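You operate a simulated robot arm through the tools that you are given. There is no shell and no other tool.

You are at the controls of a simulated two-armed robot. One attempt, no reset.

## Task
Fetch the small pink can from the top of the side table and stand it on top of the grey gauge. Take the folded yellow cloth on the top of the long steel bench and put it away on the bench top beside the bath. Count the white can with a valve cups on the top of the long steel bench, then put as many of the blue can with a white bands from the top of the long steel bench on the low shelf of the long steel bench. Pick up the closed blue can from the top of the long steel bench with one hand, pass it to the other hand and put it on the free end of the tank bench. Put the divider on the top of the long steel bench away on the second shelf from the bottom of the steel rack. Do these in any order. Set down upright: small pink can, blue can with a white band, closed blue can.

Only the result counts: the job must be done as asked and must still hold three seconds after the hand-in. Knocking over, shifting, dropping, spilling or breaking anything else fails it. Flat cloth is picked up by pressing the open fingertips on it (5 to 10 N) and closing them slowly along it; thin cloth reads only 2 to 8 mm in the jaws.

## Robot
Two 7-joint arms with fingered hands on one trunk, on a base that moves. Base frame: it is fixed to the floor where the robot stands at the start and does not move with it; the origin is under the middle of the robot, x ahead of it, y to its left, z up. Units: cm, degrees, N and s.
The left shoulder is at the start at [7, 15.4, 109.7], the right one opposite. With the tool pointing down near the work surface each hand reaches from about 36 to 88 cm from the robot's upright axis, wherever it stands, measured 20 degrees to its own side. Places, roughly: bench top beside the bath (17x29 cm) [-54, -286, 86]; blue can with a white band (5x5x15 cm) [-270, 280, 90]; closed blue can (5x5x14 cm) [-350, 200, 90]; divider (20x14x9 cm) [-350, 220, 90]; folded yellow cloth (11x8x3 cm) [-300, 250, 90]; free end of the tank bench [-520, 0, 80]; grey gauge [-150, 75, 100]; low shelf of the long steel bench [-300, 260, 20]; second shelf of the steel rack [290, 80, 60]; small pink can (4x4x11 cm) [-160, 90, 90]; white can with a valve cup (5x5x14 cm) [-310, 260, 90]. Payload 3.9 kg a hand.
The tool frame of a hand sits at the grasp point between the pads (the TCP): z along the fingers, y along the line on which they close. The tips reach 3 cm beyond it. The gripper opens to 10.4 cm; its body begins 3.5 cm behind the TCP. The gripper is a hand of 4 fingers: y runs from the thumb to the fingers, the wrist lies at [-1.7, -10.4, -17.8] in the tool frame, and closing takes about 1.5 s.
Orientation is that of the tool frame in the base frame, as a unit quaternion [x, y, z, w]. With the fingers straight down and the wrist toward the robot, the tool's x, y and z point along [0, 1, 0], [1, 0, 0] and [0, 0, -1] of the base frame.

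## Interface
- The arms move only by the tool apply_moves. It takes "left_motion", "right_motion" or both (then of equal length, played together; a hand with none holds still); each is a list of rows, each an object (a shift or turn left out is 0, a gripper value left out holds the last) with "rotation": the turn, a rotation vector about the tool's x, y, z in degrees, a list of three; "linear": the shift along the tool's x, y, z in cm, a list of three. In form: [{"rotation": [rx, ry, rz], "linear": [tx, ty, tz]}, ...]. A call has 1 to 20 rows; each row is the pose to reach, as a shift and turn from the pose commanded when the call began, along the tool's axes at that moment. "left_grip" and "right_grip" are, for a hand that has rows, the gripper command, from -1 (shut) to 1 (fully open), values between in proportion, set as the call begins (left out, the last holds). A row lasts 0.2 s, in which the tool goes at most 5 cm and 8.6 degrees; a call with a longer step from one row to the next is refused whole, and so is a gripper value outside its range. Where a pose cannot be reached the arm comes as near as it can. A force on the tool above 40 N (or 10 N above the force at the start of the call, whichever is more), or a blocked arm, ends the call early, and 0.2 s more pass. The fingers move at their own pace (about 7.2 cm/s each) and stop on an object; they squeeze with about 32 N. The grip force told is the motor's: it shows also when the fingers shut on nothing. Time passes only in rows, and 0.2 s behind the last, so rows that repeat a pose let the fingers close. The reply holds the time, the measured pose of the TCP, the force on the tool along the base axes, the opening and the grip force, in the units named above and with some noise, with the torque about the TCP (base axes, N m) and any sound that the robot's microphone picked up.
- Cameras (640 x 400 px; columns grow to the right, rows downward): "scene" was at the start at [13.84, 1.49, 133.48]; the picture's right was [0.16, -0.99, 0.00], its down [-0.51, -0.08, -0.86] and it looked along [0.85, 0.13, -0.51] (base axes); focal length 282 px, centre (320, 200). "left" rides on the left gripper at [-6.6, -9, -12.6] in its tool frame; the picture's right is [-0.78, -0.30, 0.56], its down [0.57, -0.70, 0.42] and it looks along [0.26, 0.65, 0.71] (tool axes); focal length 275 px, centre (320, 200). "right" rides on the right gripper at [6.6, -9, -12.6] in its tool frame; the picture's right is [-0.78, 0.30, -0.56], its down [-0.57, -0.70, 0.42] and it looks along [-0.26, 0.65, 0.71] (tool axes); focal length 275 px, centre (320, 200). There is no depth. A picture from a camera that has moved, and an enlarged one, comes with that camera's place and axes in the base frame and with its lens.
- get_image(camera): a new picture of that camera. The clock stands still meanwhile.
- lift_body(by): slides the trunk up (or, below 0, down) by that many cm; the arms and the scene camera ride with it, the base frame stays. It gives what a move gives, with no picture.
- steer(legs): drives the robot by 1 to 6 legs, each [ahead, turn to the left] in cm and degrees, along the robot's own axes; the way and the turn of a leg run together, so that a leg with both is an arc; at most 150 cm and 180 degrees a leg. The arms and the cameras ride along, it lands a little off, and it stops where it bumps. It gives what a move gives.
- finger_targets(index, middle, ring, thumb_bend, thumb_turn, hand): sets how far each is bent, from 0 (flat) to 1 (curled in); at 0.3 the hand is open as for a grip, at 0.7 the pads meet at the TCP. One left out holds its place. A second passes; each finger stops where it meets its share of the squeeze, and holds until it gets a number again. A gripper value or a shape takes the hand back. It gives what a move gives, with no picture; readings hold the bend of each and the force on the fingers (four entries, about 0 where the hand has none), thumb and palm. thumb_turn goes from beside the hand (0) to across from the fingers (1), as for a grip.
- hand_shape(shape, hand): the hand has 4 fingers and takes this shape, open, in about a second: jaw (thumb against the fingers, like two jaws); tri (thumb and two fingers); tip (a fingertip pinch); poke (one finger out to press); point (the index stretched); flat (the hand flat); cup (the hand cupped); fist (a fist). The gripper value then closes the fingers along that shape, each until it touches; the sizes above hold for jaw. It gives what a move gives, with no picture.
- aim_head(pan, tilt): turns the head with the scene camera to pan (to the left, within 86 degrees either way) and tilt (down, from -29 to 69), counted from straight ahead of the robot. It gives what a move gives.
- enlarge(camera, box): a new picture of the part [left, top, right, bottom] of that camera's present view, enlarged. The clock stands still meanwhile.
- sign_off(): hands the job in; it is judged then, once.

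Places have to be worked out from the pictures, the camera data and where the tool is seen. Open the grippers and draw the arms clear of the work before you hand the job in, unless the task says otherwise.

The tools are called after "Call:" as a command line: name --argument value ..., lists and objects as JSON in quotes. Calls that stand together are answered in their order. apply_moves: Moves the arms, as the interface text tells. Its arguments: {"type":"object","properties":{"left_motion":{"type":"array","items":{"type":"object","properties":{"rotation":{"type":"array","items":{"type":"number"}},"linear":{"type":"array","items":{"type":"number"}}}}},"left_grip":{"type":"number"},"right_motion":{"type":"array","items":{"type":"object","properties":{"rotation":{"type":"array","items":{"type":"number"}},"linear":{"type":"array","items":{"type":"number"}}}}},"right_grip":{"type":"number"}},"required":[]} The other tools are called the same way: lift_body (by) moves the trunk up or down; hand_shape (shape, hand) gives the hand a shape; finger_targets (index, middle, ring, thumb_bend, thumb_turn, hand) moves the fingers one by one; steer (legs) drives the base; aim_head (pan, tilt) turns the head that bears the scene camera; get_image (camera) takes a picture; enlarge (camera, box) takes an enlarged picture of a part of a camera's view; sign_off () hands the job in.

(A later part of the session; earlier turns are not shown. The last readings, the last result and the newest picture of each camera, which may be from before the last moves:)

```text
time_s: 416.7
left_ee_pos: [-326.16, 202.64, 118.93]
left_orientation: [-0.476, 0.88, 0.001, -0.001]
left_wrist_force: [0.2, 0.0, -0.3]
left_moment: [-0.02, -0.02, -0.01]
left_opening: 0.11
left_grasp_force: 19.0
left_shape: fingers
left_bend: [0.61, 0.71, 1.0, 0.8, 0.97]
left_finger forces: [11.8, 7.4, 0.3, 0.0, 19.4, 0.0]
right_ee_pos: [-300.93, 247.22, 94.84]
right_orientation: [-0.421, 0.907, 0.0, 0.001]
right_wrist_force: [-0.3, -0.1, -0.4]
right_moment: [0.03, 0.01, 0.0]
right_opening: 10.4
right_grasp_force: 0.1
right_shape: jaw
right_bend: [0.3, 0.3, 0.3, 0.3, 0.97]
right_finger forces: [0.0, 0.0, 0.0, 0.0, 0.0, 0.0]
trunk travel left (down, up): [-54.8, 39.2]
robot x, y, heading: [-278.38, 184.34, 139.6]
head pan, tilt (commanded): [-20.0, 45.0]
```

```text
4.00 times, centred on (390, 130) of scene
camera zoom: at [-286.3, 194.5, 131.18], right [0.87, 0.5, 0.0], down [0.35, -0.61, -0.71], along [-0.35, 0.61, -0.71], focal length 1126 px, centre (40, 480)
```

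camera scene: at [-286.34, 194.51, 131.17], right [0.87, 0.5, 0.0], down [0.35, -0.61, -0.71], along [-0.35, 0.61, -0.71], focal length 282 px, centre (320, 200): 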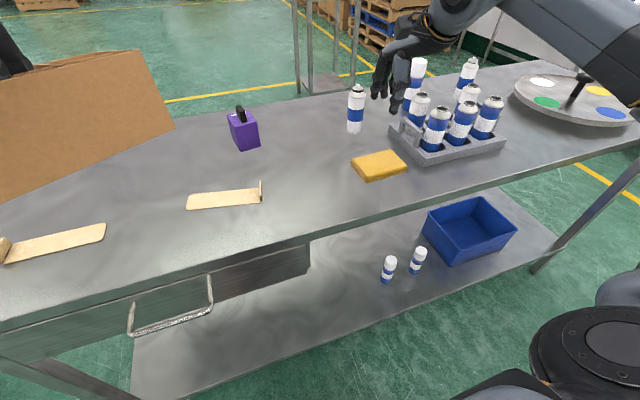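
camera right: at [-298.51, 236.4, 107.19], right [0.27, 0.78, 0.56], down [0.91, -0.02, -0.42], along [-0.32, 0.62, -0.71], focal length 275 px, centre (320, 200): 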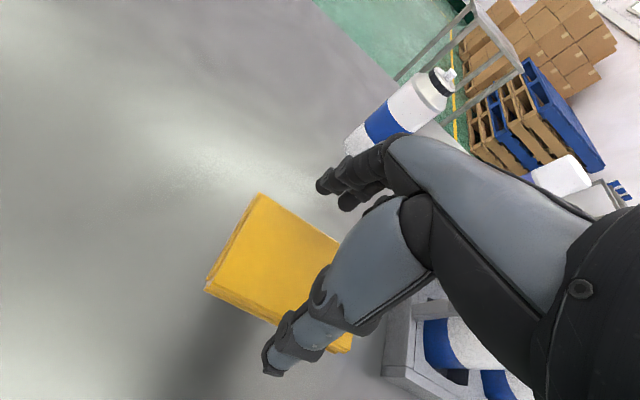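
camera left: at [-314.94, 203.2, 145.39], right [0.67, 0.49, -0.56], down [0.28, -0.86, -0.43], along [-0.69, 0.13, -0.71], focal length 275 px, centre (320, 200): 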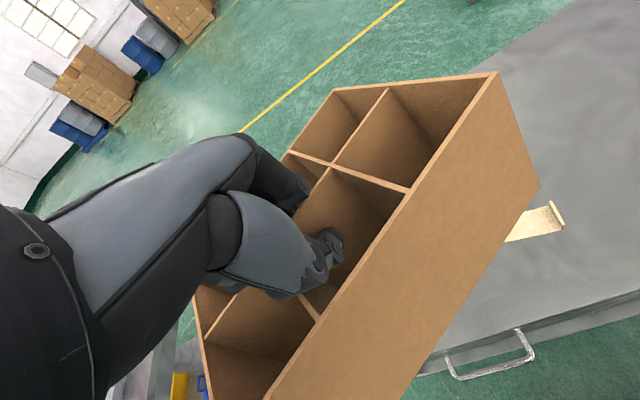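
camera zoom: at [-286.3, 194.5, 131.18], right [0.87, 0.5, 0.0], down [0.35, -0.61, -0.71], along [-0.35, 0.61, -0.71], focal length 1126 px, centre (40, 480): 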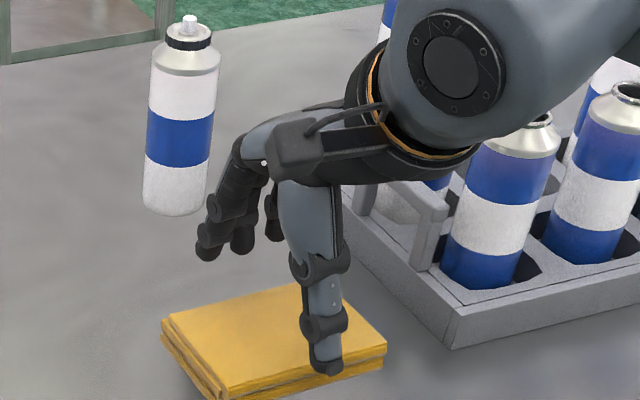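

Thumb is in front of and the fingers behind the cloth. I go down the last 3.5 cm and close.

Call:
apply_moves --right_motion '[{"linear": [0, 0, 1.2]}, {"linear": [0, 0, 2.2]}, {"linear": [0, 0, 2.9]}, {"linear": [0, 0, 3.4]}, {"linear": [0, 0, 3.4]}]'

Call:
apply_moves --right_motion '[{"linear": [0, 0, 0]}, {"linear": [0, 0, 0]}, {"linear": [0, 0, 0]}, {"linear": [0, 0, 0]}, {"linear": [0, 0, 0]}, {"linear": [0, 0, 0]}, {"linear": [0, 0, 0]}, {"linear": [0, 0, 0]}, {"linear": [0, 0, 0]}]' --right_grip -1

Call:
get_image --camera "right"

Call:
enlarge --camera "scene" --box '[310, 80, 470, 180]'

```text
time_s: 417.9
left_ee_pos: [-326.05, 202.59, 118.91]
left_orientation: [-0.477, 0.879, 0.001, -0.001]
left_wrist_force: [0.8, 0.6, -1.1]
left_moment: [0.01, -0.01, 0.04]
left_opening: 0.09
left_grasp_force: 19.7
left_shape: fingers
left_bend: [0.61, 0.71, 1.0, 0.8, 0.97]
left_finger forces: [11.8, 7.3, 0.3, 0.0, 19.5, 0.1]
right_ee_pos: [-301.12, 247.37, 91.2]
right_orientation: [-0.421, 0.907, -0.001, 0.001]
right_wrist_force: [0.3, 0.2, -0.2]
right_moment: [0.03, -0.02, 0.0]
right_opening: 10.38
right_grasp_force: 0.0
right_shape: jaw
right_bend: [0.3, 0.3, 0.3, 0.3, 0.97]
right_finger forces: [0.0, 0.0, 0.1, 0.0, 0.0, 0.0]
trunk travel left (down, up): [-54.8, 39.2]
robot x, y, heading: [-278.35, 183.98, 139.8]
head pan, tilt (commanded): [-20.0, 45.0]
```

```text
time_s: 419.9
left_ee_pos: [-326.01, 202.56, 118.78]
left_orientation: [-0.476, 0.879, 0.001, -0.002]
left_wrist_force: [0.6, -0.7, -0.4]
left_moment: [-0.02, 0.0, -0.01]
left_opening: 0.11
left_grasp_force: 19.8
left_shape: fingers
left_bend: [0.61, 0.71, 1.0, 0.8, 0.97]
left_finger forces: [11.8, 7.3, 0.3, 0.0, 19.4, 0.0]
right_ee_pos: [-301.08, 247.28, 91.34]
right_orientation: [-0.421, 0.907, 0.0, 0.0]
right_wrist_force: [0.3, 0.5, 0.3]
right_moment: [0.02, -0.03, 0.01]
right_opening: 7.39
right_grasp_force: 32.2
right_shape: jaw
right_bend: [0.28, 0.38, 0.34, 0.53, 0.98]
right_finger forces: [16.2, 8.7, 4.0, 0.0, 28.9, 0.1]
trunk travel left (down, up): [-54.8, 39.2]
robot x, y, heading: [-278.23, 184.08, 139.7]
head pan, tilt (commanded): [-20.0, 45.0]
```

```text
taken
camera right: at [-298.52, 236.41, 103.84], right [0.27, 0.78, 0.56], down [0.91, -0.02, -0.42], along [-0.32, 0.62, -0.71], focal length 275 px, centre (320, 200)
```

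right: 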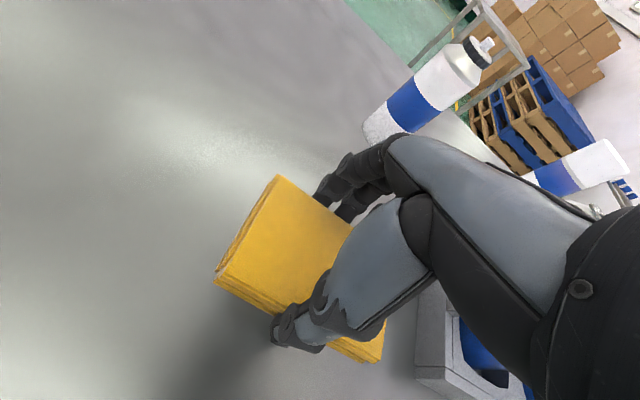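

```text
4.00 times, centred on (390, 130) of scene
camera zoom: at [-286.32, 194.53, 131.17], right [0.87, 0.5, 0.0], down [0.35, -0.61, -0.71], along [-0.35, 0.61, -0.71], focal length 1126 px, centre (40, 480)
```

zoom: 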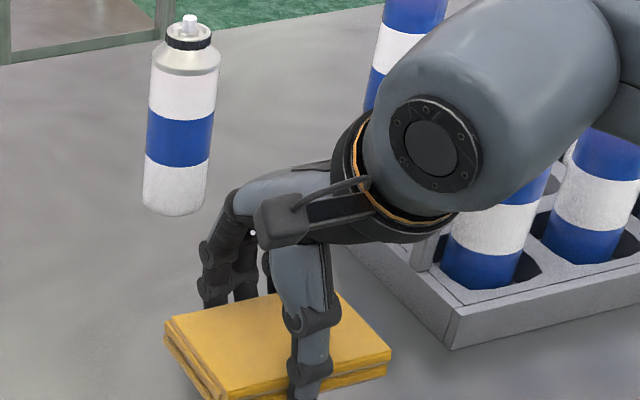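

Firm grip across the cloth (7.4 cm, 32 N). I lift it.

Call:
apply_moves --right_motion '[{"linear": [0, 0, -1]}, {"linear": [0, 0, -4]}, {"linear": [0, 0, -8]}, {"linear": [0, 0, -12]}, {"linear": [0, 0, -16]}, {"linear": [0, 0, -20]}, {"linear": [0, 0, -20]}]'

Call:
get_image --camera "scene"

Call:
get_image --camera "right"

```text
time_s: 421.5
left_ee_pos: [-326.12, 202.56, 118.92]
left_orientation: [-0.476, 0.879, 0.001, -0.001]
left_wrist_force: [0.2, 0.2, -0.9]
left_moment: [-0.03, -0.01, -0.02]
left_opening: 0.08
left_grasp_force: 19.1
left_shape: fingers
left_bend: [0.61, 0.71, 1.0, 0.8, 0.97]
left_finger forces: [11.8, 7.2, 0.3, 0.0, 19.5, 0.0]
right_ee_pos: [-301.05, 247.39, 111.4]
right_orientation: [-0.421, 0.907, -0.001, 0.0]
right_wrist_force: [0.9, 0.3, 0.2]
right_moment: [-0.03, 0.0, 0.0]
right_opening: 7.39
right_grasp_force: 31.9
right_shape: jaw
right_bend: [0.28, 0.38, 0.34, 0.53, 0.98]
right_finger forces: [16.4, 8.7, 3.9, 0.0, 28.9, 0.0]
trunk travel left (down, up): [-54.8, 39.2]
robot x, y, heading: [-277.95, 184.28, 139.7]
head pan, tilt (commanded): [-20.0, 45.0]
```

```text
taken
camera scene: at [-286.31, 194.57, 131.17], right [0.87, 0.5, 0.0], down [0.35, -0.61, -0.71], along [-0.35, 0.61, -0.71], focal length 282 px, centre (320, 200)
```

scene: 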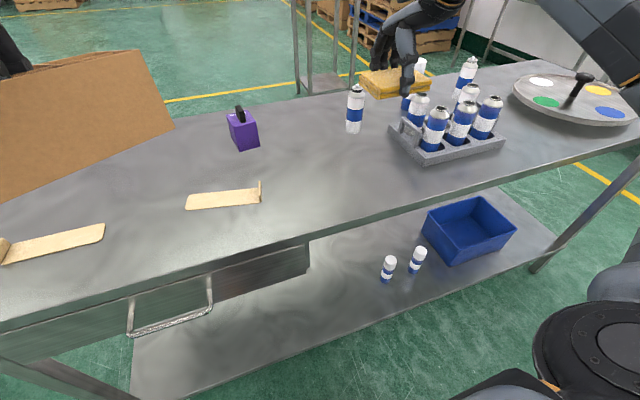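

```text
taken
camera right: at [-298.54, 236.44, 123.95], right [0.27, 0.78, 0.56], down [0.91, -0.02, -0.42], along [-0.32, 0.62, -0.72], focal length 275 px, centre (320, 200)
```

right: 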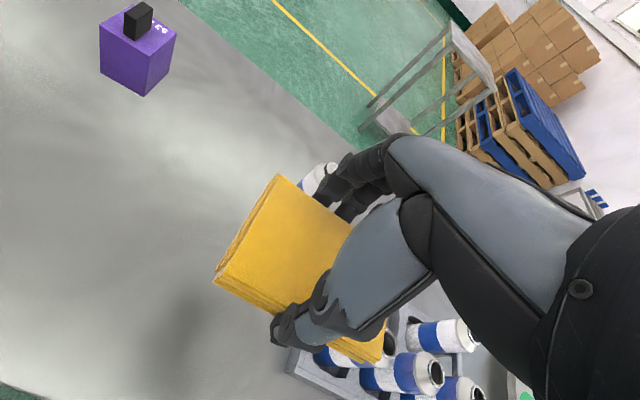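

The cloth is lifted cleanly. I retract the right hand, raise the trunk for travel, and check both loads.

Call:
apply_moves --right_motion '[{"linear": [0, 0, -4]}, {"linear": [1, -3, -7]}, {"linear": [2, -7, -8]}, {"linear": [3, -11, -8]}, {"linear": [3.5, -14, -8]}, {"linear": [3.9, -17, -8]}, {"linear": [3.9, -17, -8]}]'

Call:
lift_body --by 36

Call:
get_image --camera "left"

Call:
aim_head --pan -30 --tilt 30

Call:
get_image --camera "scene"

```text
time_s: 423.1
left_ee_pos: [-326.14, 202.6, 118.78]
left_orientation: [-0.477, 0.879, 0.001, -0.002]
left_wrist_force: [-0.8, 0.2, -0.4]
left_moment: [-0.01, 0.0, 0.0]
left_opening: 0.09
left_grasp_force: 19.1
left_shape: fingers
left_bend: [0.61, 0.71, 1.0, 0.8, 0.97]
left_finger forces: [11.6, 7.3, 0.4, 0.0, 19.5, 0.0]
right_ee_pos: [-290.57, 233.49, 119.28]
right_orientation: [-0.421, 0.907, -0.002, 0.0]
right_wrist_force: [0.3, -0.1, -0.7]
right_moment: [-0.02, -0.01, 0.0]
right_opening: 7.41
right_grasp_force: 32.0
right_shape: jaw
right_bend: [0.28, 0.38, 0.34, 0.53, 0.98]
right_finger forces: [16.4, 8.7, 4.0, 0.1, 29.2, 0.0]
trunk travel left (down, up): [-54.8, 39.2]
robot x, y, heading: [-278.23, 184.12, 139.8]
head pan, tilt (commanded): [-20.0, 45.0]
```

```text
time_s: 426.6
left_ee_pos: [-326.0, 202.57, 154.84]
left_orientation: [-0.476, 0.879, 0.002, -0.002]
left_wrist_force: [-0.3, -0.2, -0.6]
left_moment: [0.0, 0.02, -0.01]
left_opening: 0.09
left_grasp_force: 19.1
left_shape: fingers
left_bend: [0.61, 0.71, 1.0, 0.8, 0.97]
left_finger forces: [11.7, 7.2, 0.4, 0.1, 19.5, 0.0]
right_ee_pos: [-290.65, 233.38, 155.38]
right_orientation: [-0.42, 0.907, -0.001, 0.0]
right_wrist_force: [-0.3, -0.1, -0.3]
right_moment: [0.01, 0.02, 0.02]
right_opening: 7.42
right_grasp_force: 32.2
right_shape: jaw
right_bend: [0.28, 0.38, 0.34, 0.53, 0.98]
right_finger forces: [16.5, 8.7, 4.0, 0.1, 29.0, 0.1]
trunk travel left (down, up): [-90.8, 3.2]
robot x, y, heading: [-278.66, 184.1, 139.6]
head pan, tilt (commanded): [-20.0, 45.0]
```

```text
taken
camera left: at [-314.89, 203.22, 167.42], right [0.67, 0.49, -0.56], down [0.27, -0.86, -0.43], along [-0.69, 0.13, -0.71], focal length 275 px, centre (320, 200)
```

left: 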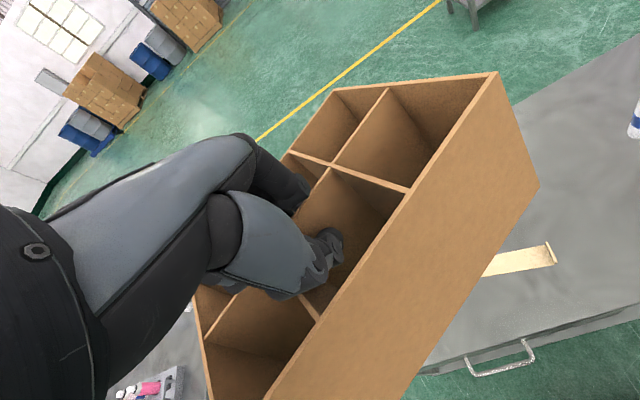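

```text
time_s: 427.4
left_ee_pos: [-326.1, 202.59, 154.91]
left_orientation: [-0.477, 0.879, 0.001, -0.002]
left_wrist_force: [-0.2, 0.0, -1.2]
left_moment: [0.0, 0.0, 0.02]
left_opening: 0.12
left_grasp_force: 19.5
left_shape: fingers
left_bend: [0.61, 0.71, 1.0, 0.8, 0.97]
left_finger forces: [11.7, 7.3, 0.3, 0.0, 19.5, 0.0]
right_ee_pos: [-290.62, 233.36, 155.41]
right_orientation: [-0.421, 0.907, -0.001, 0.001]
right_wrist_force: [0.0, 0.1, -0.5]
right_moment: [0.01, -0.01, 0.05]
right_opening: 7.4
right_grasp_force: 31.9
right_shape: jaw
right_bend: [0.28, 0.38, 0.34, 0.53, 0.98]
right_finger forces: [16.4, 8.7, 4.0, 0.0, 29.1, 0.0]
trunk travel left (down, up): [-90.8, 3.2]
robot x, y, heading: [-278.37, 183.89, 139.5]
head pan, tilt (commanded): [-30.0, 30.0]
```

```text
taken
camera scene: at [-285.34, 195.99, 169.43], right [0.94, 0.34, 0.0], down [0.17, -0.47, -0.87], along [-0.29, 0.81, -0.5], focal length 282 px, centre (320, 200)
```

scene: 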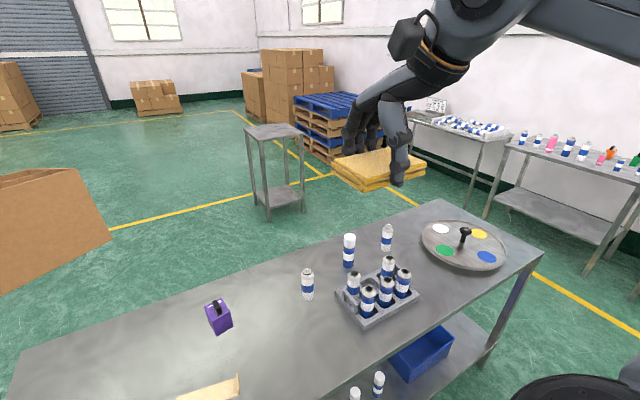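

Both loads are stable. I drive out through the aisle and the corridor.

Call:
steer --legs '[[0, -118.5], [128, 0], [127, 0]]'

Call:
steer --legs '[[0, -59.5], [77, 0], [76, 0]]'

Call:
get_image --camera "left"

Call:
aim_head --pan -60 --tilt 25

Call:
get_image --camera "scene"

```text
time_s: 444.7
left_ee_pos: [-1.6, 306.8, 155.01]
left_orientation: [0.518, 0.855, 0.001, 0.001]
left_wrist_force: [0.5, 0.5, -0.4]
left_moment: [-0.02, -0.02, -0.02]
left_opening: 0.02
left_grasp_force: 18.4
left_shape: fingers
left_bend: [0.61, 0.71, 1.0, 0.8, 0.97]
left_finger forces: [10.9, 6.9, 0.6, 0.1, 18.3, 0.1]
right_ee_pos: [7.62, 260.93, 155.37]
right_orientation: [0.571, 0.821, 0.0, 0.0]
right_wrist_force: [-0.7, 0.2, -0.1]
right_moment: [0.03, 0.01, 0.01]
right_opening: 7.4
right_grasp_force: 31.9
right_shape: jaw
right_bend: [0.28, 0.38, 0.34, 0.53, 0.98]
right_finger forces: [16.2, 8.6, 4.0, 0.0, 28.7, 0.0]
trunk travel left (down, up): [-90.8, 3.2]
robot x, y, heading: [-41.2, 274.49, 20.7]
head pan, tilt (commanded): [-30.0, 30.0]
```

```text
time_s: 455.2
left_ee_pos: [127.07, 160.7, 155.0]
left_orientation: [0.872, 0.489, 0.001, 0.003]
left_wrist_force: [0.3, -0.8, 0.5]
left_moment: [-0.05, 0.03, 0.0]
left_opening: 0.04
left_grasp_force: 18.0
left_shape: fingers
left_bend: [0.61, 0.71, 1.0, 0.8, 0.97]
left_finger forces: [10.5, 6.8, 0.6, 0.0, 17.9, 0.0]
right_ee_pos: [92.54, 128.97, 155.42]
right_orientation: [0.901, 0.433, 0.001, 0.0]
right_wrist_force: [0.0, 0.6, -0.5]
right_moment: [0.02, 0.02, -0.04]
right_opening: 7.37
right_grasp_force: 32.1
right_shape: jaw
right_bend: [0.28, 0.38, 0.34, 0.53, 0.98]
right_finger forces: [16.2, 8.5, 3.9, 0.0, 28.6, 0.0]
trunk travel left (down, up): [-90.8, 3.2]
robot x, y, heading: [78.73, 177.83, -38.5]
head pan, tilt (commanded): [-30.0, 30.0]
```

```text
taken
camera left: at [115.81, 159.79, 167.48], right [-0.66, -0.51, -0.56], down [-0.3, 0.85, -0.43], along [0.69, -0.11, -0.71], focal length 275 px, centre (320, 200)
```

left: 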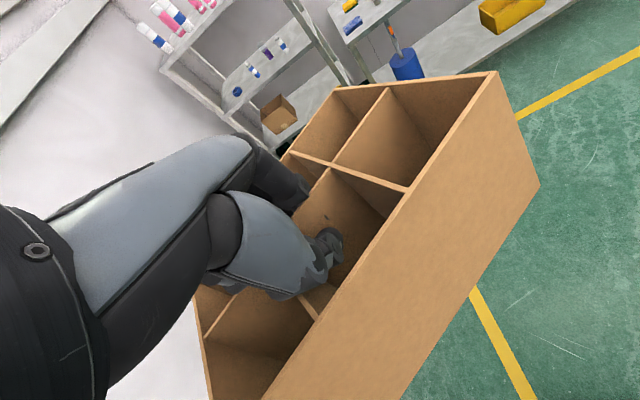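

```text
time_s: 456.2
left_ee_pos: [127.31, 160.54, 154.82]
left_orientation: [0.872, 0.489, 0.001, 0.0]
left_wrist_force: [0.6, 0.2, -0.6]
left_moment: [-0.03, 0.02, -0.02]
left_opening: 0.02
left_grasp_force: 17.8
left_shape: fingers
left_bend: [0.61, 0.71, 1.0, 0.8, 0.97]
left_finger forces: [10.5, 6.8, 0.7, 0.0, 17.9, 0.0]
right_ee_pos: [92.76, 128.82, 155.32]
right_orientation: [0.901, 0.433, -0.001, -0.001]
right_wrist_force: [-0.3, 0.6, -0.2]
right_moment: [0.02, 0.0, 0.01]
right_opening: 7.35
right_grasp_force: 32.0
right_shape: jaw
right_bend: [0.28, 0.38, 0.34, 0.53, 0.98]
right_finger forces: [16.2, 8.5, 3.9, 0.0, 28.6, 0.1]
trunk travel left (down, up): [-90.8, 3.2]
robot x, y, heading: [78.9, 178.07, -38.6]
head pan, tilt (commanded): [-60.0, 25.0]
```

```text
taken
camera scene: at [81.5, 165.53, 170.23], right [-0.99, 0.15, 0.0], down [0.06, 0.42, -0.91], along [-0.14, -0.9, -0.42], focal length 282 px, centre (320, 200)
```

scene: 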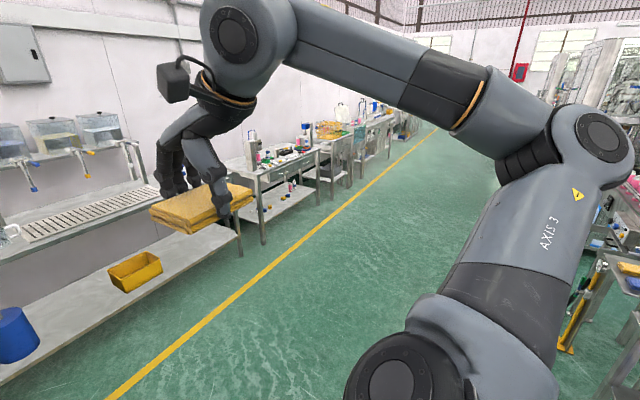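

The divider's grip is still visually unchanged. The rack is nearer, so I take the divider there first; I look toward the rack.

Call:
aim_head --pan 14 --tilt 22

Call:
get_image --camera "scene"

Call:
enlarge --camera "scene" --box '[220, 60, 440, 197]'

```text
time_s: 457.6
left_ee_pos: [126.99, 160.55, 154.86]
left_orientation: [0.873, 0.488, 0.001, 0.001]
left_wrist_force: [0.5, -0.3, -0.5]
left_moment: [0.03, 0.01, -0.01]
left_opening: 0.0
left_grasp_force: 18.2
left_shape: fingers
left_bend: [0.61, 0.71, 1.0, 0.8, 0.97]
left_finger forces: [10.5, 6.8, 0.7, 0.0, 18.0, 0.1]
right_ee_pos: [92.54, 128.87, 155.41]
right_orientation: [0.901, 0.433, -0.001, 0.0]
right_wrist_force: [-0.5, -0.2, -0.6]
right_moment: [0.03, 0.01, -0.05]
right_opening: 7.37
right_grasp_force: 31.9
right_shape: jaw
right_bend: [0.28, 0.38, 0.34, 0.53, 0.98]
right_finger forces: [16.2, 8.5, 3.9, 0.0, 28.6, 0.1]
trunk travel left (down, up): [-90.8, 3.2]
robot x, y, heading: [78.84, 177.65, -38.5]
head pan, tilt (commanded): [14.0, 22.0]
```

```text
taken
camera scene: at [91.26, 170.8, 170.71], right [-0.42, -0.91, 0.0], down [-0.34, 0.16, -0.93], along [0.84, -0.39, -0.37], focal length 282 px, centre (320, 200)
```

scene: 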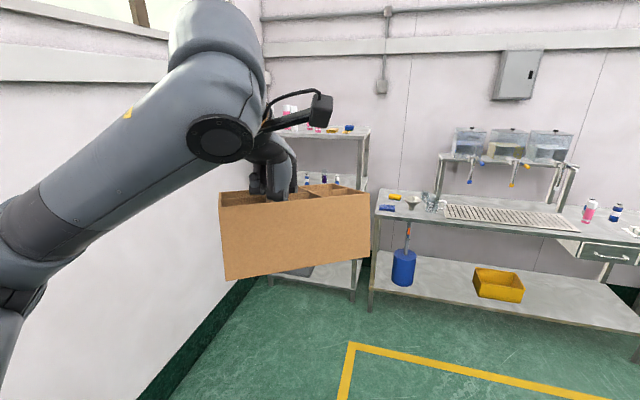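

```text
2.91 times, centred on (330, 128) of scene
camera zoom: at [91.26, 170.8, 170.71], right [-0.42, -0.91, 0.0], down [-0.34, 0.16, -0.93], along [0.84, -0.39, -0.37], focal length 819 px, centre (291, 408)
```

zoom: 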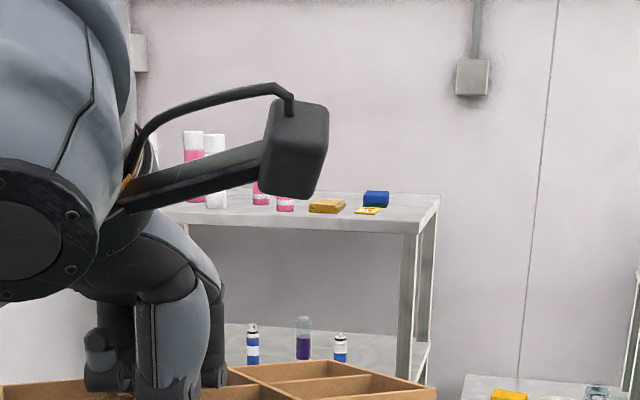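

The rack stands in the far corner, front facing me. I drive to about [200,127] and face it to look at the shelves.

Call:
steer --legs '[[0, 15.5], [65, 0], [65, 0], [0, -17]]'

Call:
aim_head --pan -12 --tilt 35

Call:
get_image --camera "scene"

Call:
get_image --camera "left"

Call:
get_image --camera "right"

```text
time_s: 466.4
left_ee_pos: [246.38, 108.45, 154.76]
left_orientation: [0.879, 0.476, 0.0, 0.001]
left_wrist_force: [0.3, 0.0, 0.1]
left_moment: [-0.03, 0.03, 0.02]
left_opening: 0.0
left_grasp_force: 17.8
left_shape: fingers
left_bend: [0.61, 0.71, 1.0, 0.8, 0.97]
left_finger forces: [10.4, 6.6, 0.7, 0.0, 17.7, 0.1]
right_ee_pos: [211.0, 77.6, 155.51]
right_orientation: [0.907, 0.421, -0.001, 0.0]
right_wrist_force: [-0.2, -0.3, -0.2]
right_moment: [0.0, 0.02, 0.0]
right_opening: 7.35
right_grasp_force: 31.2
right_shape: jaw
right_bend: [0.28, 0.38, 0.34, 0.53, 0.98]
right_finger forces: [16.2, 8.6, 3.9, 0.0, 28.6, 0.0]
trunk travel left (down, up): [-90.8, 3.2]
robot x, y, heading: [198.22, 126.74, -40.0]
head pan, tilt (commanded): [14.0, 22.0]
```

```text
time_s: 467.3
left_ee_pos: [246.19, 108.17, 154.91]
left_orientation: [0.88, 0.476, 0.002, 0.001]
left_wrist_force: [-0.4, -0.8, -0.4]
left_moment: [0.01, -0.01, 0.01]
left_opening: 0.01
left_grasp_force: 17.8
left_shape: fingers
left_bend: [0.61, 0.71, 1.0, 0.8, 0.97]
left_finger forces: [10.4, 6.7, 0.7, 0.0, 17.7, 0.1]
right_ee_pos: [210.71, 77.58, 155.39]
right_orientation: [0.907, 0.421, -0.001, 0.0]
right_wrist_force: [-0.2, -0.4, -0.5]
right_moment: [0.03, -0.01, -0.01]
right_opening: 7.36
right_grasp_force: 31.9
right_shape: jaw
right_bend: [0.28, 0.38, 0.34, 0.53, 0.98]
right_finger forces: [16.2, 8.5, 4.0, 0.1, 28.6, 0.0]
trunk travel left (down, up): [-90.8, 3.2]
robot x, y, heading: [198.82, 127.03, -40.7]
head pan, tilt (commanded): [-12.0, 35.0]
```

```text
taken
camera scene: at [207.67, 116.67, 168.66], right [-0.79, -0.61, 0.0], down [-0.35, 0.45, -0.82], along [0.5, -0.65, -0.57], focal length 282 px, centre (320, 200)
```

scene: 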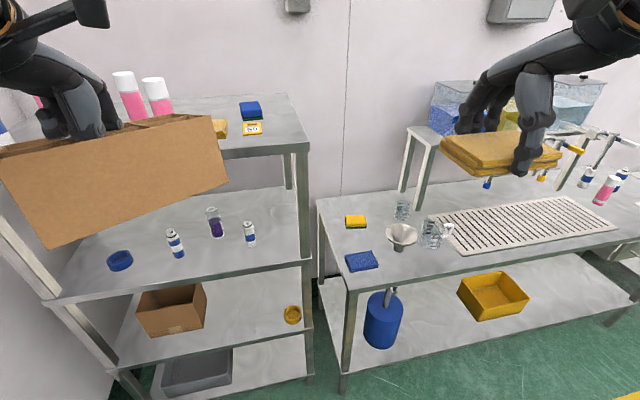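

```text
taken
camera left: at [235.0, 107.62, 167.43], right [-0.67, -0.49, -0.56], down [-0.27, 0.86, -0.43], along [0.69, -0.13, -0.71], focal length 275 px, centre (320, 200)
```

left: 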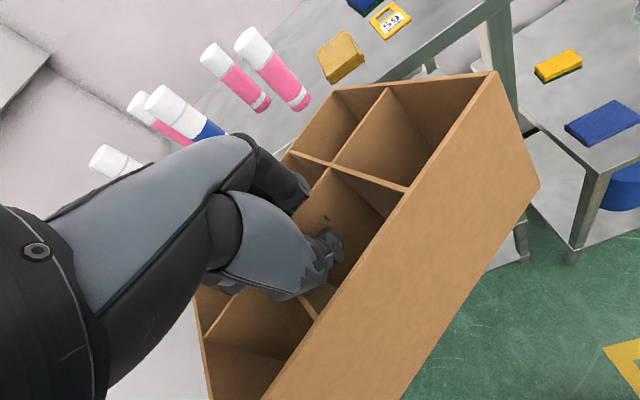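

```text
taken
camera right: at [208.12, 88.38, 167.92], right [-0.28, -0.78, 0.56], down [-0.91, 0.02, -0.42], along [0.32, -0.62, -0.71], focal length 275 px, centre (320, 200)
```

right: 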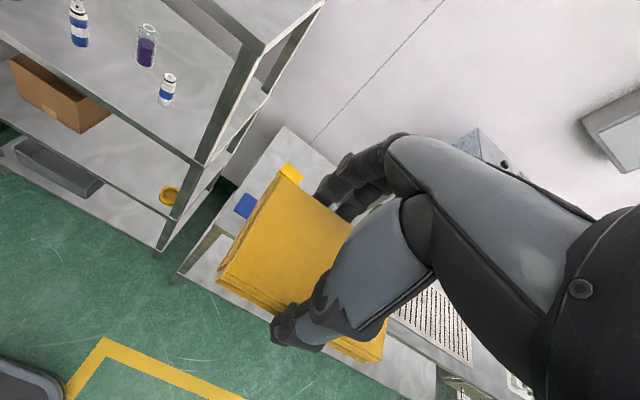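

Shelf 2 (with the brown box) is at z≈57, shelf 3's underside ≈90. There is a ~33 cm wide free gap between the box and the amber ring. I pitch the left hand so that the divider hangs level, and check it.

Call:
apply_moves --left_motion '[{"rotation": [-7, 0, 0]}, {"rotation": [-14, 0, 0]}, {"rotation": [-21, 0, 0]}, {"rotation": [-27, 0, 0]}, {"rotation": [-27, 0, 0]}]' --right_motion '[{"linear": [0, -1.5, 0]}, {"linear": [0, -3, 0]}, {"linear": [0, -4, 0]}, {"linear": [0, -4, 0]}, {"linear": [0, -4, 0]}]'

Call:
aim_head --pan 20 --tilt 25

Call:
get_image --camera "scene"

Call:
get_image --camera "left"

```text
time_s: 468.5
left_ee_pos: [246.32, 108.2, 154.79]
left_orientation: [0.855, 0.462, 0.113, 0.207]
left_wrist_force: [-0.5, -0.5, -0.8]
left_moment: [-0.02, 0.0, -0.01]
left_opening: 0.01
left_grasp_force: 18.0
left_shape: fingers
left_bend: [0.61, 0.71, 1.0, 0.8, 0.97]
left_finger forces: [10.5, 6.8, 0.4, 0.0, 18.3, 0.0]
right_ee_pos: [207.81, 80.23, 155.36]
right_orientation: [0.908, 0.42, -0.002, 0.0]
right_wrist_force: [-0.6, 0.4, -0.4]
right_moment: [-0.03, -0.05, 0.01]
right_opening: 7.34
right_grasp_force: 32.0
right_shape: jaw
right_bend: [0.28, 0.38, 0.34, 0.53, 0.98]
right_finger forces: [16.2, 8.5, 3.9, 0.0, 28.6, 0.0]
trunk travel left (down, up): [-90.8, 3.2]
robot x, y, heading: [198.49, 126.74, -40.4]
head pan, tilt (commanded): [-12.0, 35.0]
```

```text
time_s: 469.4
left_ee_pos: [246.09, 108.38, 154.9]
left_orientation: [0.855, 0.462, 0.112, 0.206]
left_wrist_force: [-0.4, 0.6, 0.2]
left_moment: [0.01, -0.03, 0.01]
left_opening: 0.02
left_grasp_force: 17.9
left_shape: fingers
left_bend: [0.61, 0.71, 1.0, 0.8, 0.97]
left_finger forces: [10.5, 6.9, 0.4, 0.1, 18.3, 0.0]
right_ee_pos: [207.66, 80.17, 155.4]
right_orientation: [0.907, 0.421, 0.0, 0.0]
right_wrist_force: [0.7, 0.1, -0.7]
right_moment: [-0.01, 0.02, 0.06]
right_opening: 7.35
right_grasp_force: 31.8
right_shape: jaw
right_bend: [0.28, 0.38, 0.34, 0.53, 0.98]
right_finger forces: [16.2, 8.5, 3.8, 0.0, 28.5, 0.0]
trunk travel left (down, up): [-90.8, 3.2]
robot x, y, heading: [198.73, 126.79, -40.4]
head pan, tilt (commanded): [20.0, 25.0]
```

```text
taken
camera scene: at [210.94, 120.5, 170.23], right [-0.35, -0.94, 0.0], down [-0.4, 0.15, -0.91], along [0.85, -0.32, -0.42], focal length 282 px, centre (320, 200)
```

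scene: 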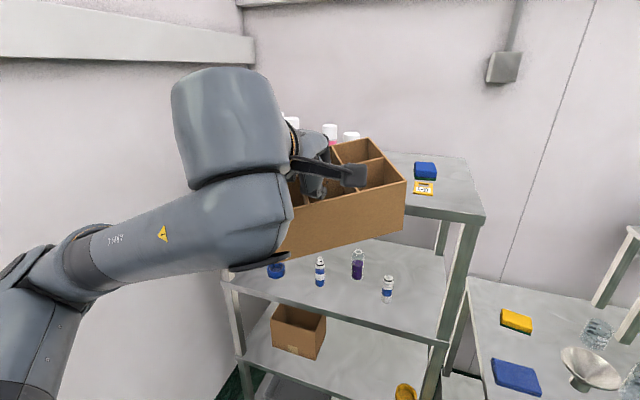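

```text
taken
camera left: at [231.1, 110.28, 161.98], right [-0.43, -0.64, -0.63], down [-0.05, 0.71, -0.7], along [0.9, -0.27, -0.34], focal length 275 px, centre (320, 200)
```

left: 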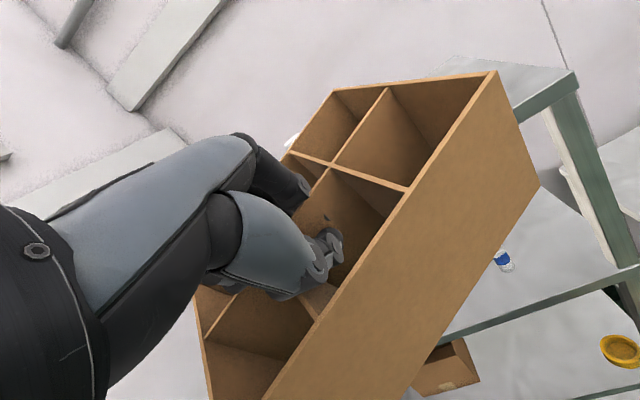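

The divider is level in pitch now but its right end is ~20° high. I roll the hand about its closing axis to level it and check.

Call:
apply_moves --left_motion '[{"rotation": [0, 6, 0]}, {"rotation": [0, 12, 0]}, {"rotation": [0, 18, 0]}, {"rotation": [0, 18, 0]}]'

Call:
get_image --camera "scene"

Call:
get_image --camera "left"

```text
time_s: 470.4
left_ee_pos: [246.33, 108.3, 154.82]
left_orientation: [0.827, 0.489, 0.245, 0.132]
left_wrist_force: [-0.1, 0.7, -1.5]
left_moment: [-0.03, 0.04, -0.02]
left_opening: 0.02
left_grasp_force: 17.9
left_shape: fingers
left_bend: [0.61, 0.71, 1.0, 0.8, 0.97]
left_finger forces: [10.5, 6.8, 0.5, 0.0, 18.5, 0.0]
right_ee_pos: [207.75, 80.25, 155.37]
right_orientation: [0.908, 0.42, 0.0, 0.0]
right_wrist_force: [0.1, 0.1, -0.6]
right_moment: [0.02, 0.0, 0.0]
right_opening: 7.37
right_grasp_force: 31.9
right_shape: jaw
right_bend: [0.28, 0.38, 0.34, 0.53, 0.98]
right_finger forces: [16.2, 8.5, 3.9, 0.2, 28.6, 0.0]
trunk travel left (down, up): [-90.8, 3.2]
robot x, y, heading: [198.3, 126.97, -40.2]
head pan, tilt (commanded): [20.0, 25.0]
```

```text
taken
camera scene: at [211.01, 120.47, 170.23], right [-0.35, -0.94, 0.0], down [-0.4, 0.15, -0.91], along [0.85, -0.31, -0.42], focal length 282 px, centre (320, 200)
```

scene: 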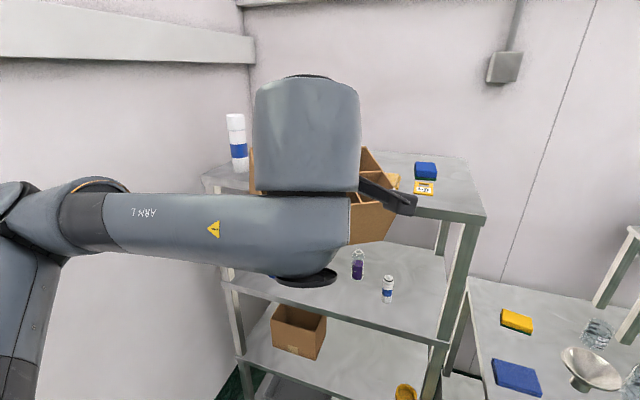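

```text
taken
camera left: at [230.25, 106.6, 159.59], right [-0.23, -0.52, -0.82], down [-0.07, 0.85, -0.52], along [0.97, -0.07, -0.23], focal length 275 px, centre (320, 200)
```

left: 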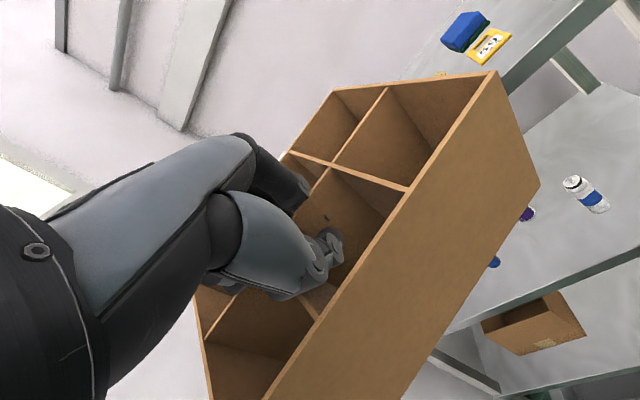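

Solving the box pose from the hand-camera corners shows the divider is yawed ~26° in the grip, pitched ~13°, with almost no roll. I undo the extra rotations, yaw the hand clockwise by 32° and pitch by only -13°.

Call:
apply_moves --left_motion '[{"rotation": [0, -6, 0]}, {"rotation": [0, -12, 0]}, {"rotation": [0, -18, 0]}, {"rotation": [0, -18, 0]}]'

Call:
apply_moves --left_motion '[{"rotation": [7, 0, 0]}, {"rotation": [14, 0, 0]}, {"rotation": [21, 0, 0]}, {"rotation": [27, 0, 0]}, {"rotation": [27, 0, 0]}]'

Call:
apply_moves --left_motion '[{"rotation": [0, 0, 8]}, {"rotation": [0, 0, 16]}, {"rotation": [0, 0, 24]}, {"rotation": [0, 0, 32]}, {"rotation": [0, 0, 32]}]'

Call:
apply_moves --left_motion '[{"rotation": [-7, 0, 0]}, {"rotation": [-13.4, 0, 0]}, {"rotation": [-13.4, 0, 0]}]'

Call:
get_image --camera "scene"

Call:
get_image --camera "left"

```text
time_s: 471.4
left_ee_pos: [246.23, 108.19, 154.91]
left_orientation: [0.855, 0.463, 0.112, 0.206]
left_wrist_force: [-0.6, -0.9, -0.3]
left_moment: [-0.06, -0.03, 0.0]
left_opening: 0.01
left_grasp_force: 18.5
left_shape: fingers
left_bend: [0.61, 0.71, 1.0, 0.8, 0.97]
left_finger forces: [10.6, 6.9, 0.3, 0.0, 18.5, 0.0]
right_ee_pos: [207.71, 80.16, 155.34]
right_orientation: [0.907, 0.42, 0.0, -0.001]
right_wrist_force: [-1.7, -0.3, 0.3]
right_moment: [0.0, 0.0, -0.01]
right_opening: 7.37
right_grasp_force: 31.4
right_shape: jaw
right_bend: [0.28, 0.38, 0.34, 0.53, 0.98]
right_finger forces: [16.2, 8.5, 3.9, 0.0, 28.6, 0.0]
trunk travel left (down, up): [-90.8, 3.2]
robot x, y, heading: [198.63, 126.76, -40.4]
head pan, tilt (commanded): [20.0, 25.0]
```

```text
time_s: 472.6
left_ee_pos: [246.27, 108.17, 154.85]
left_orientation: [0.88, 0.476, 0.001, -0.001]
left_wrist_force: [0.5, 0.1, -0.4]
left_moment: [-0.04, -0.03, -0.02]
left_opening: 0.0
left_grasp_force: 17.7
left_shape: fingers
left_bend: [0.62, 0.71, 1.0, 0.8, 0.97]
left_finger forces: [10.7, 7.0, 0.1, 0.1, 18.5, 0.1]
right_ee_pos: [207.74, 80.17, 155.32]
right_orientation: [0.907, 0.421, -0.001, -0.001]
right_wrist_force: [0.6, 0.4, 0.3]
right_moment: [0.0, -0.02, 0.01]
right_opening: 7.32
right_grasp_force: 32.3
right_shape: jaw
right_bend: [0.28, 0.38, 0.34, 0.53, 0.98]
right_finger forces: [16.2, 8.5, 3.9, 0.0, 28.6, 0.0]
trunk travel left (down, up): [-90.8, 3.2]
robot x, y, heading: [198.33, 126.77, -40.5]
head pan, tilt (commanded): [20.0, 25.0]
```

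```text
time_s: 473.8
left_ee_pos: [246.28, 108.28, 154.91]
left_orientation: [0.977, 0.213, 0.0, 0.001]
left_wrist_force: [-0.8, -0.3, 0.0]
left_moment: [-0.02, 0.01, 0.03]
left_opening: 0.0
left_grasp_force: 18.5
left_shape: fingers
left_bend: [0.62, 0.71, 1.0, 0.8, 0.97]
left_finger forces: [10.7, 6.9, 0.1, 0.0, 18.5, 0.0]
right_ee_pos: [207.64, 80.23, 155.4]
right_orientation: [0.907, 0.421, 0.0, -0.001]
right_wrist_force: [-0.4, -0.7, -0.7]
right_moment: [0.01, 0.0, -0.03]
right_opening: 7.36
right_grasp_force: 31.9
right_shape: jaw
right_bend: [0.28, 0.38, 0.34, 0.53, 0.98]
right_finger forces: [16.2, 8.5, 3.8, 0.0, 28.6, 0.0]
trunk travel left (down, up): [-90.8, 3.2]
robot x, y, heading: [198.88, 126.78, -40.0]
head pan, tilt (commanded): [20.0, 25.0]
```

```text
time_s: 474.6
left_ee_pos: [246.25, 108.26, 154.86]
left_orientation: [0.97, 0.214, 0.028, 0.115]
left_wrist_force: [0.3, -0.1, -0.4]
left_moment: [0.02, 0.03, 0.03]
left_opening: 0.0
left_grasp_force: 18.3
left_shape: fingers
left_bend: [0.62, 0.71, 1.0, 0.8, 0.97]
left_finger forces: [10.7, 6.9, 0.2, 0.0, 18.6, 0.0]
right_ee_pos: [207.66, 80.22, 155.38]
right_orientation: [0.907, 0.421, 0.0, -0.001]
right_wrist_force: [-0.7, 0.9, -0.1]
right_moment: [0.04, 0.02, -0.01]
right_opening: 7.37
right_grasp_force: 32.7
right_shape: jaw
right_bend: [0.28, 0.38, 0.34, 0.53, 0.98]
right_finger forces: [16.1, 8.5, 4.0, 0.0, 28.6, 0.0]
trunk travel left (down, up): [-90.8, 3.2]
robot x, y, heading: [198.7, 127.0, -40.2]
head pan, tilt (commanded): [20.0, 25.0]
```

```text
taken
camera scene: at [210.99, 120.41, 170.23], right [-0.35, -0.94, 0.0], down [-0.4, 0.15, -0.91], along [0.85, -0.31, -0.42], focal length 282 px, centre (320, 200)
```

scene: 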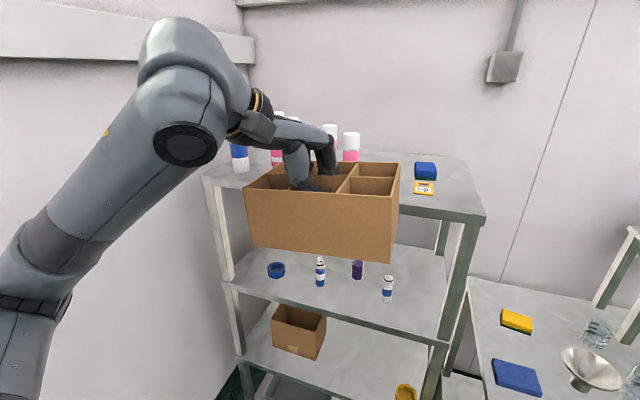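

```text
taken
camera left: at [235.32, 116.02, 164.98], right [-0.77, -0.18, -0.61], down [0.28, 0.77, -0.58], along [0.58, -0.61, -0.54], focal length 275 px, centre (320, 200)
```

left: 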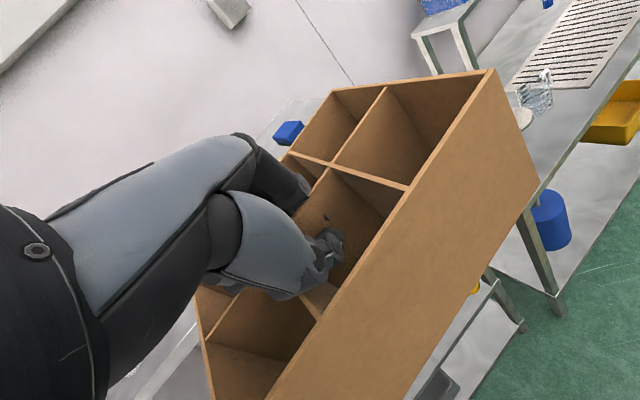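

The divider is now level and nearly parallel to the shelf. I pull it back a little and drive 25 cm forward to the rack.

Call:
apply_moves --left_motion '[{"linear": [-1.3, -2.6, -0.6]}, {"linear": [-2.54, -5.29, -1.29]}, {"linear": [-2.54, -5.29, -1.29]}]'

Call:
steer --legs '[[24, 0]]'

Call:
aim_head --pan 0 --tilt 55

Call:
get_image --camera "scene"

```text
time_s: 475.4
left_ee_pos: [241.62, 112.05, 154.72]
left_orientation: [0.97, 0.213, 0.026, 0.115]
left_wrist_force: [0.3, 0.1, 0.4]
left_moment: [-0.01, 0.02, 0.04]
left_opening: 0.0
left_grasp_force: 18.7
left_shape: fingers
left_bend: [0.62, 0.71, 1.0, 0.8, 0.97]
left_finger forces: [10.8, 6.9, 0.0, 0.0, 18.6, 0.0]
right_ee_pos: [207.68, 80.19, 155.37]
right_orientation: [0.907, 0.421, 0.0, -0.001]
right_wrist_force: [0.0, 0.3, 0.3]
right_moment: [0.01, 0.02, 0.0]
right_opening: 7.36
right_grasp_force: 32.0
right_shape: jaw
right_bend: [0.28, 0.38, 0.34, 0.53, 0.98]
right_finger forces: [16.3, 8.5, 4.0, 0.0, 28.6, 0.0]
trunk travel left (down, up): [-90.8, 3.2]
robot x, y, heading: [198.72, 126.83, -40.2]
head pan, tilt (commanded): [20.0, 25.0]
```

```text
time_s: 477.2
left_ee_pos: [259.58, 97.11, 155.06]
left_orientation: [0.969, 0.214, 0.029, 0.117]
left_wrist_force: [0.4, 0.6, 0.4]
left_moment: [0.0, 0.01, -0.02]
left_opening: 0.0
left_grasp_force: 18.4
left_shape: fingers
left_bend: [0.62, 0.71, 1.0, 0.8, 0.97]
left_finger forces: [10.8, 6.8, 0.2, 0.0, 18.6, 0.0]
right_ee_pos: [225.47, 65.22, 155.65]
right_orientation: [0.908, 0.42, 0.002, 0.002]
right_wrist_force: [-0.7, 0.4, -0.4]
right_moment: [-0.04, -0.04, 0.02]
right_opening: 7.32
right_grasp_force: 32.1
right_shape: jaw
right_bend: [0.28, 0.38, 0.34, 0.53, 0.98]
right_finger forces: [16.2, 8.5, 3.9, 0.1, 28.6, 0.0]
trunk travel left (down, up): [-90.8, 3.2]
robot x, y, heading: [217.0, 111.37, -40.4]
head pan, tilt (commanded): [20.0, 25.0]
```

```text
time_s: 478.1
left_ee_pos: [260.04, 96.65, 154.73]
left_orientation: [0.97, 0.214, 0.027, 0.115]
left_wrist_force: [0.3, -0.1, -0.5]
left_moment: [0.0, 0.01, 0.0]
left_opening: 0.0
left_grasp_force: 18.3
left_shape: fingers
left_bend: [0.62, 0.71, 1.0, 0.8, 0.97]
left_finger forces: [10.8, 7.0, 0.0, 0.1, 18.6, 0.1]
right_ee_pos: [226.12, 64.81, 155.35]
right_orientation: [0.907, 0.42, -0.001, -0.001]
right_wrist_force: [0.7, -0.4, 0.2]
right_moment: [-0.03, 0.03, 0.02]
right_opening: 7.39
right_grasp_force: 32.1
right_shape: jaw
right_bend: [0.28, 0.38, 0.34, 0.53, 0.98]
right_finger forces: [16.2, 8.6, 3.9, 0.0, 28.5, 0.0]
trunk travel left (down, up): [-90.8, 3.2]
robot x, y, heading: [216.81, 111.21, -40.3]
head pan, tilt (commanded): [0.0, 55.0]
```

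```text
taken
camera scene: at [226.23, 103.44, 165.82], right [-0.65, -0.76, 0.0], down [-0.63, 0.53, -0.57], along [0.44, -0.37, -0.82], focal length 282 px, centre (320, 200)
```

scene: 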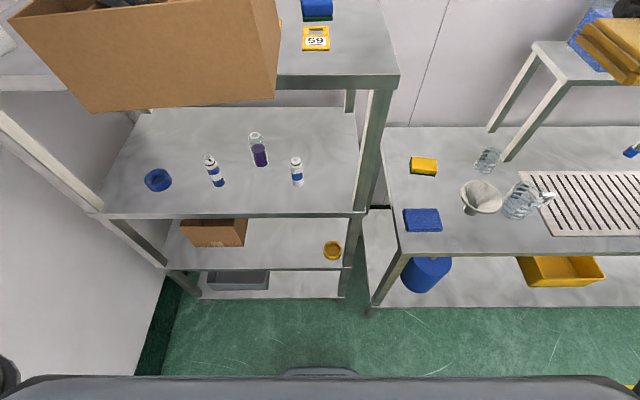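

I zoom in to measure the height of the second shelf more exactly.

Call:
enlarge --camera "scene" --box '[150, 190, 390, 340]'

```text
2.67 times, centred on (270, 265) of scene
camera zoom: at [226.23, 103.44, 165.82], right [-0.65, -0.76, 0.0], down [-0.63, 0.53, -0.57], along [0.44, -0.37, -0.82], focal length 751 px, centre (453, 27)
```

zoom: 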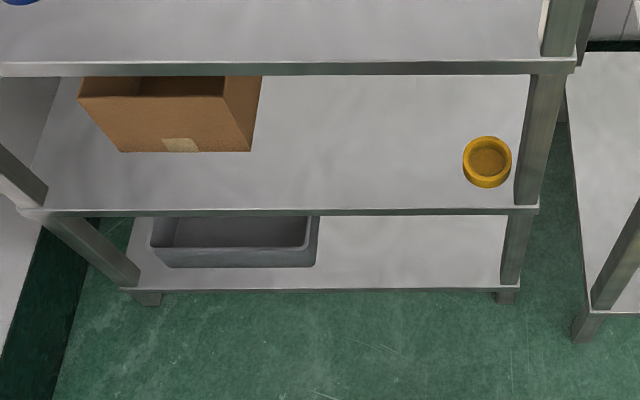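

Shelf 2 top is at z≈55, shelf 3 at ≈96 (underside ≈93). Free width on shelf 2 is about 34 cm. The divider stays 3 cm in front of the rack plane, so I lower the trunk in steps.

Call:
lift_body --by -33

Call:
lift_body --by -33

Call:
aim_head --pan 10 --tilt 30

Call:
get_image --camera "scene"

Call:
get_image --camera "left"

```text
time_s: 481.4
left_ee_pos: [259.93, 96.64, 121.74]
left_orientation: [0.97, 0.214, 0.027, 0.115]
left_wrist_force: [0.3, -0.5, -0.4]
left_moment: [0.01, 0.01, -0.01]
left_opening: 0.0
left_grasp_force: 18.2
left_shape: fingers
left_bend: [0.62, 0.71, 1.0, 0.8, 0.97]
left_finger forces: [10.9, 7.0, 0.1, 0.0, 18.6, 0.0]
right_ee_pos: [225.93, 64.76, 122.39]
right_orientation: [0.907, 0.42, -0.001, -0.002]
right_wrist_force: [-0.5, 0.7, -0.8]
right_moment: [0.01, 0.0, 0.02]
right_opening: 7.34
right_grasp_force: 32.1
right_shape: jaw
right_bend: [0.28, 0.38, 0.34, 0.53, 0.98]
right_finger forces: [16.2, 8.5, 3.9, 0.0, 28.6, 0.1]
trunk travel left (down, up): [-57.8, 36.2]
robot x, y, heading: [216.8, 111.71, -40.5]
head pan, tilt (commanded): [0.0, 55.0]
```

```text
time_s: 484.6
left_ee_pos: [259.91, 96.79, 88.75]
left_orientation: [0.97, 0.214, 0.027, 0.114]
left_wrist_force: [0.7, 0.3, 0.1]
left_moment: [0.01, -0.03, -0.02]
left_opening: 0.0
left_grasp_force: 18.1
left_shape: fingers
left_bend: [0.62, 0.71, 1.0, 0.8, 0.97]
left_finger forces: [10.9, 6.9, 0.1, 0.0, 18.7, 0.0]
right_ee_pos: [225.99, 64.95, 89.5]
right_orientation: [0.908, 0.42, 0.0, -0.001]
right_wrist_force: [0.3, -0.1, -0.4]
right_moment: [0.01, 0.01, 0.0]
right_opening: 7.39
right_grasp_force: 31.5
right_shape: jaw
right_bend: [0.28, 0.38, 0.34, 0.53, 0.98]
right_finger forces: [16.2, 8.5, 4.0, 0.1, 28.6, 0.0]
trunk travel left (down, up): [-24.8, 69.2]
robot x, y, heading: [216.92, 111.85, -40.4]
head pan, tilt (commanded): [0.0, 55.0]
```

```text
time_s: 485.5
left_ee_pos: [259.93, 96.77, 88.88]
left_orientation: [0.97, 0.214, 0.027, 0.115]
left_wrist_force: [0.4, 0.1, -0.4]
left_moment: [0.01, -0.01, 0.01]
left_opening: 0.02
left_grasp_force: 18.2
left_shape: fingers
left_bend: [0.62, 0.71, 1.0, 0.8, 0.97]
left_finger forces: [10.8, 6.9, 0.1, 0.1, 18.5, 0.0]
right_ee_pos: [225.98, 64.73, 89.41]
right_orientation: [0.907, 0.421, 0.0, -0.001]
right_wrist_force: [-0.5, -0.2, -0.4]
right_moment: [-0.03, 0.05, 0.02]
right_opening: 7.38
right_grasp_force: 32.2
right_shape: jaw
right_bend: [0.28, 0.38, 0.34, 0.53, 0.98]
right_finger forces: [16.1, 8.5, 3.9, 0.1, 28.7, 0.1]
trunk travel left (down, up): [-24.8, 69.2]
robot x, y, heading: [216.84, 111.24, -40.1]
head pan, tilt (commanded): [10.0, 30.0]
```

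```text
taken
camera scene: at [228.37, 103.67, 103.43], right [-0.5, -0.86, 0.0], down [-0.43, 0.25, -0.87], along [0.75, -0.44, -0.5], focal length 282 px, centre (320, 200)
```

scene: 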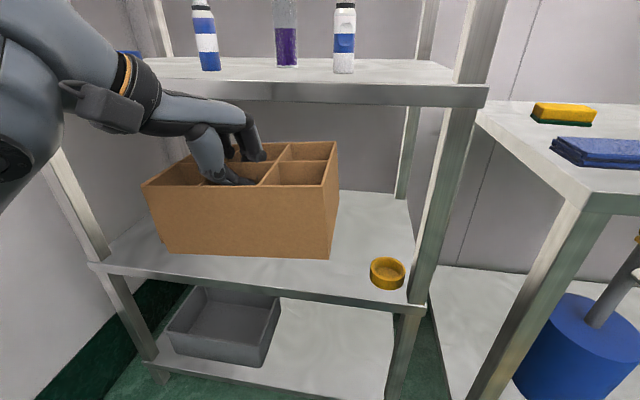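

```text
taken
camera left: at [248.98, 104.52, 98.96], right [-0.77, -0.18, -0.61], down [0.28, 0.77, -0.58], along [0.58, -0.61, -0.54], focal length 275 px, centre (320, 200)
```

left: 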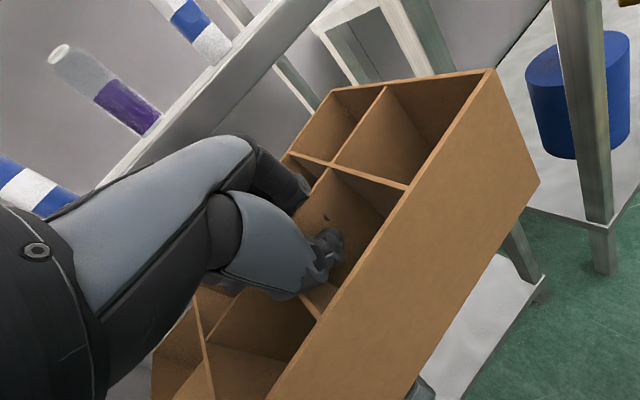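

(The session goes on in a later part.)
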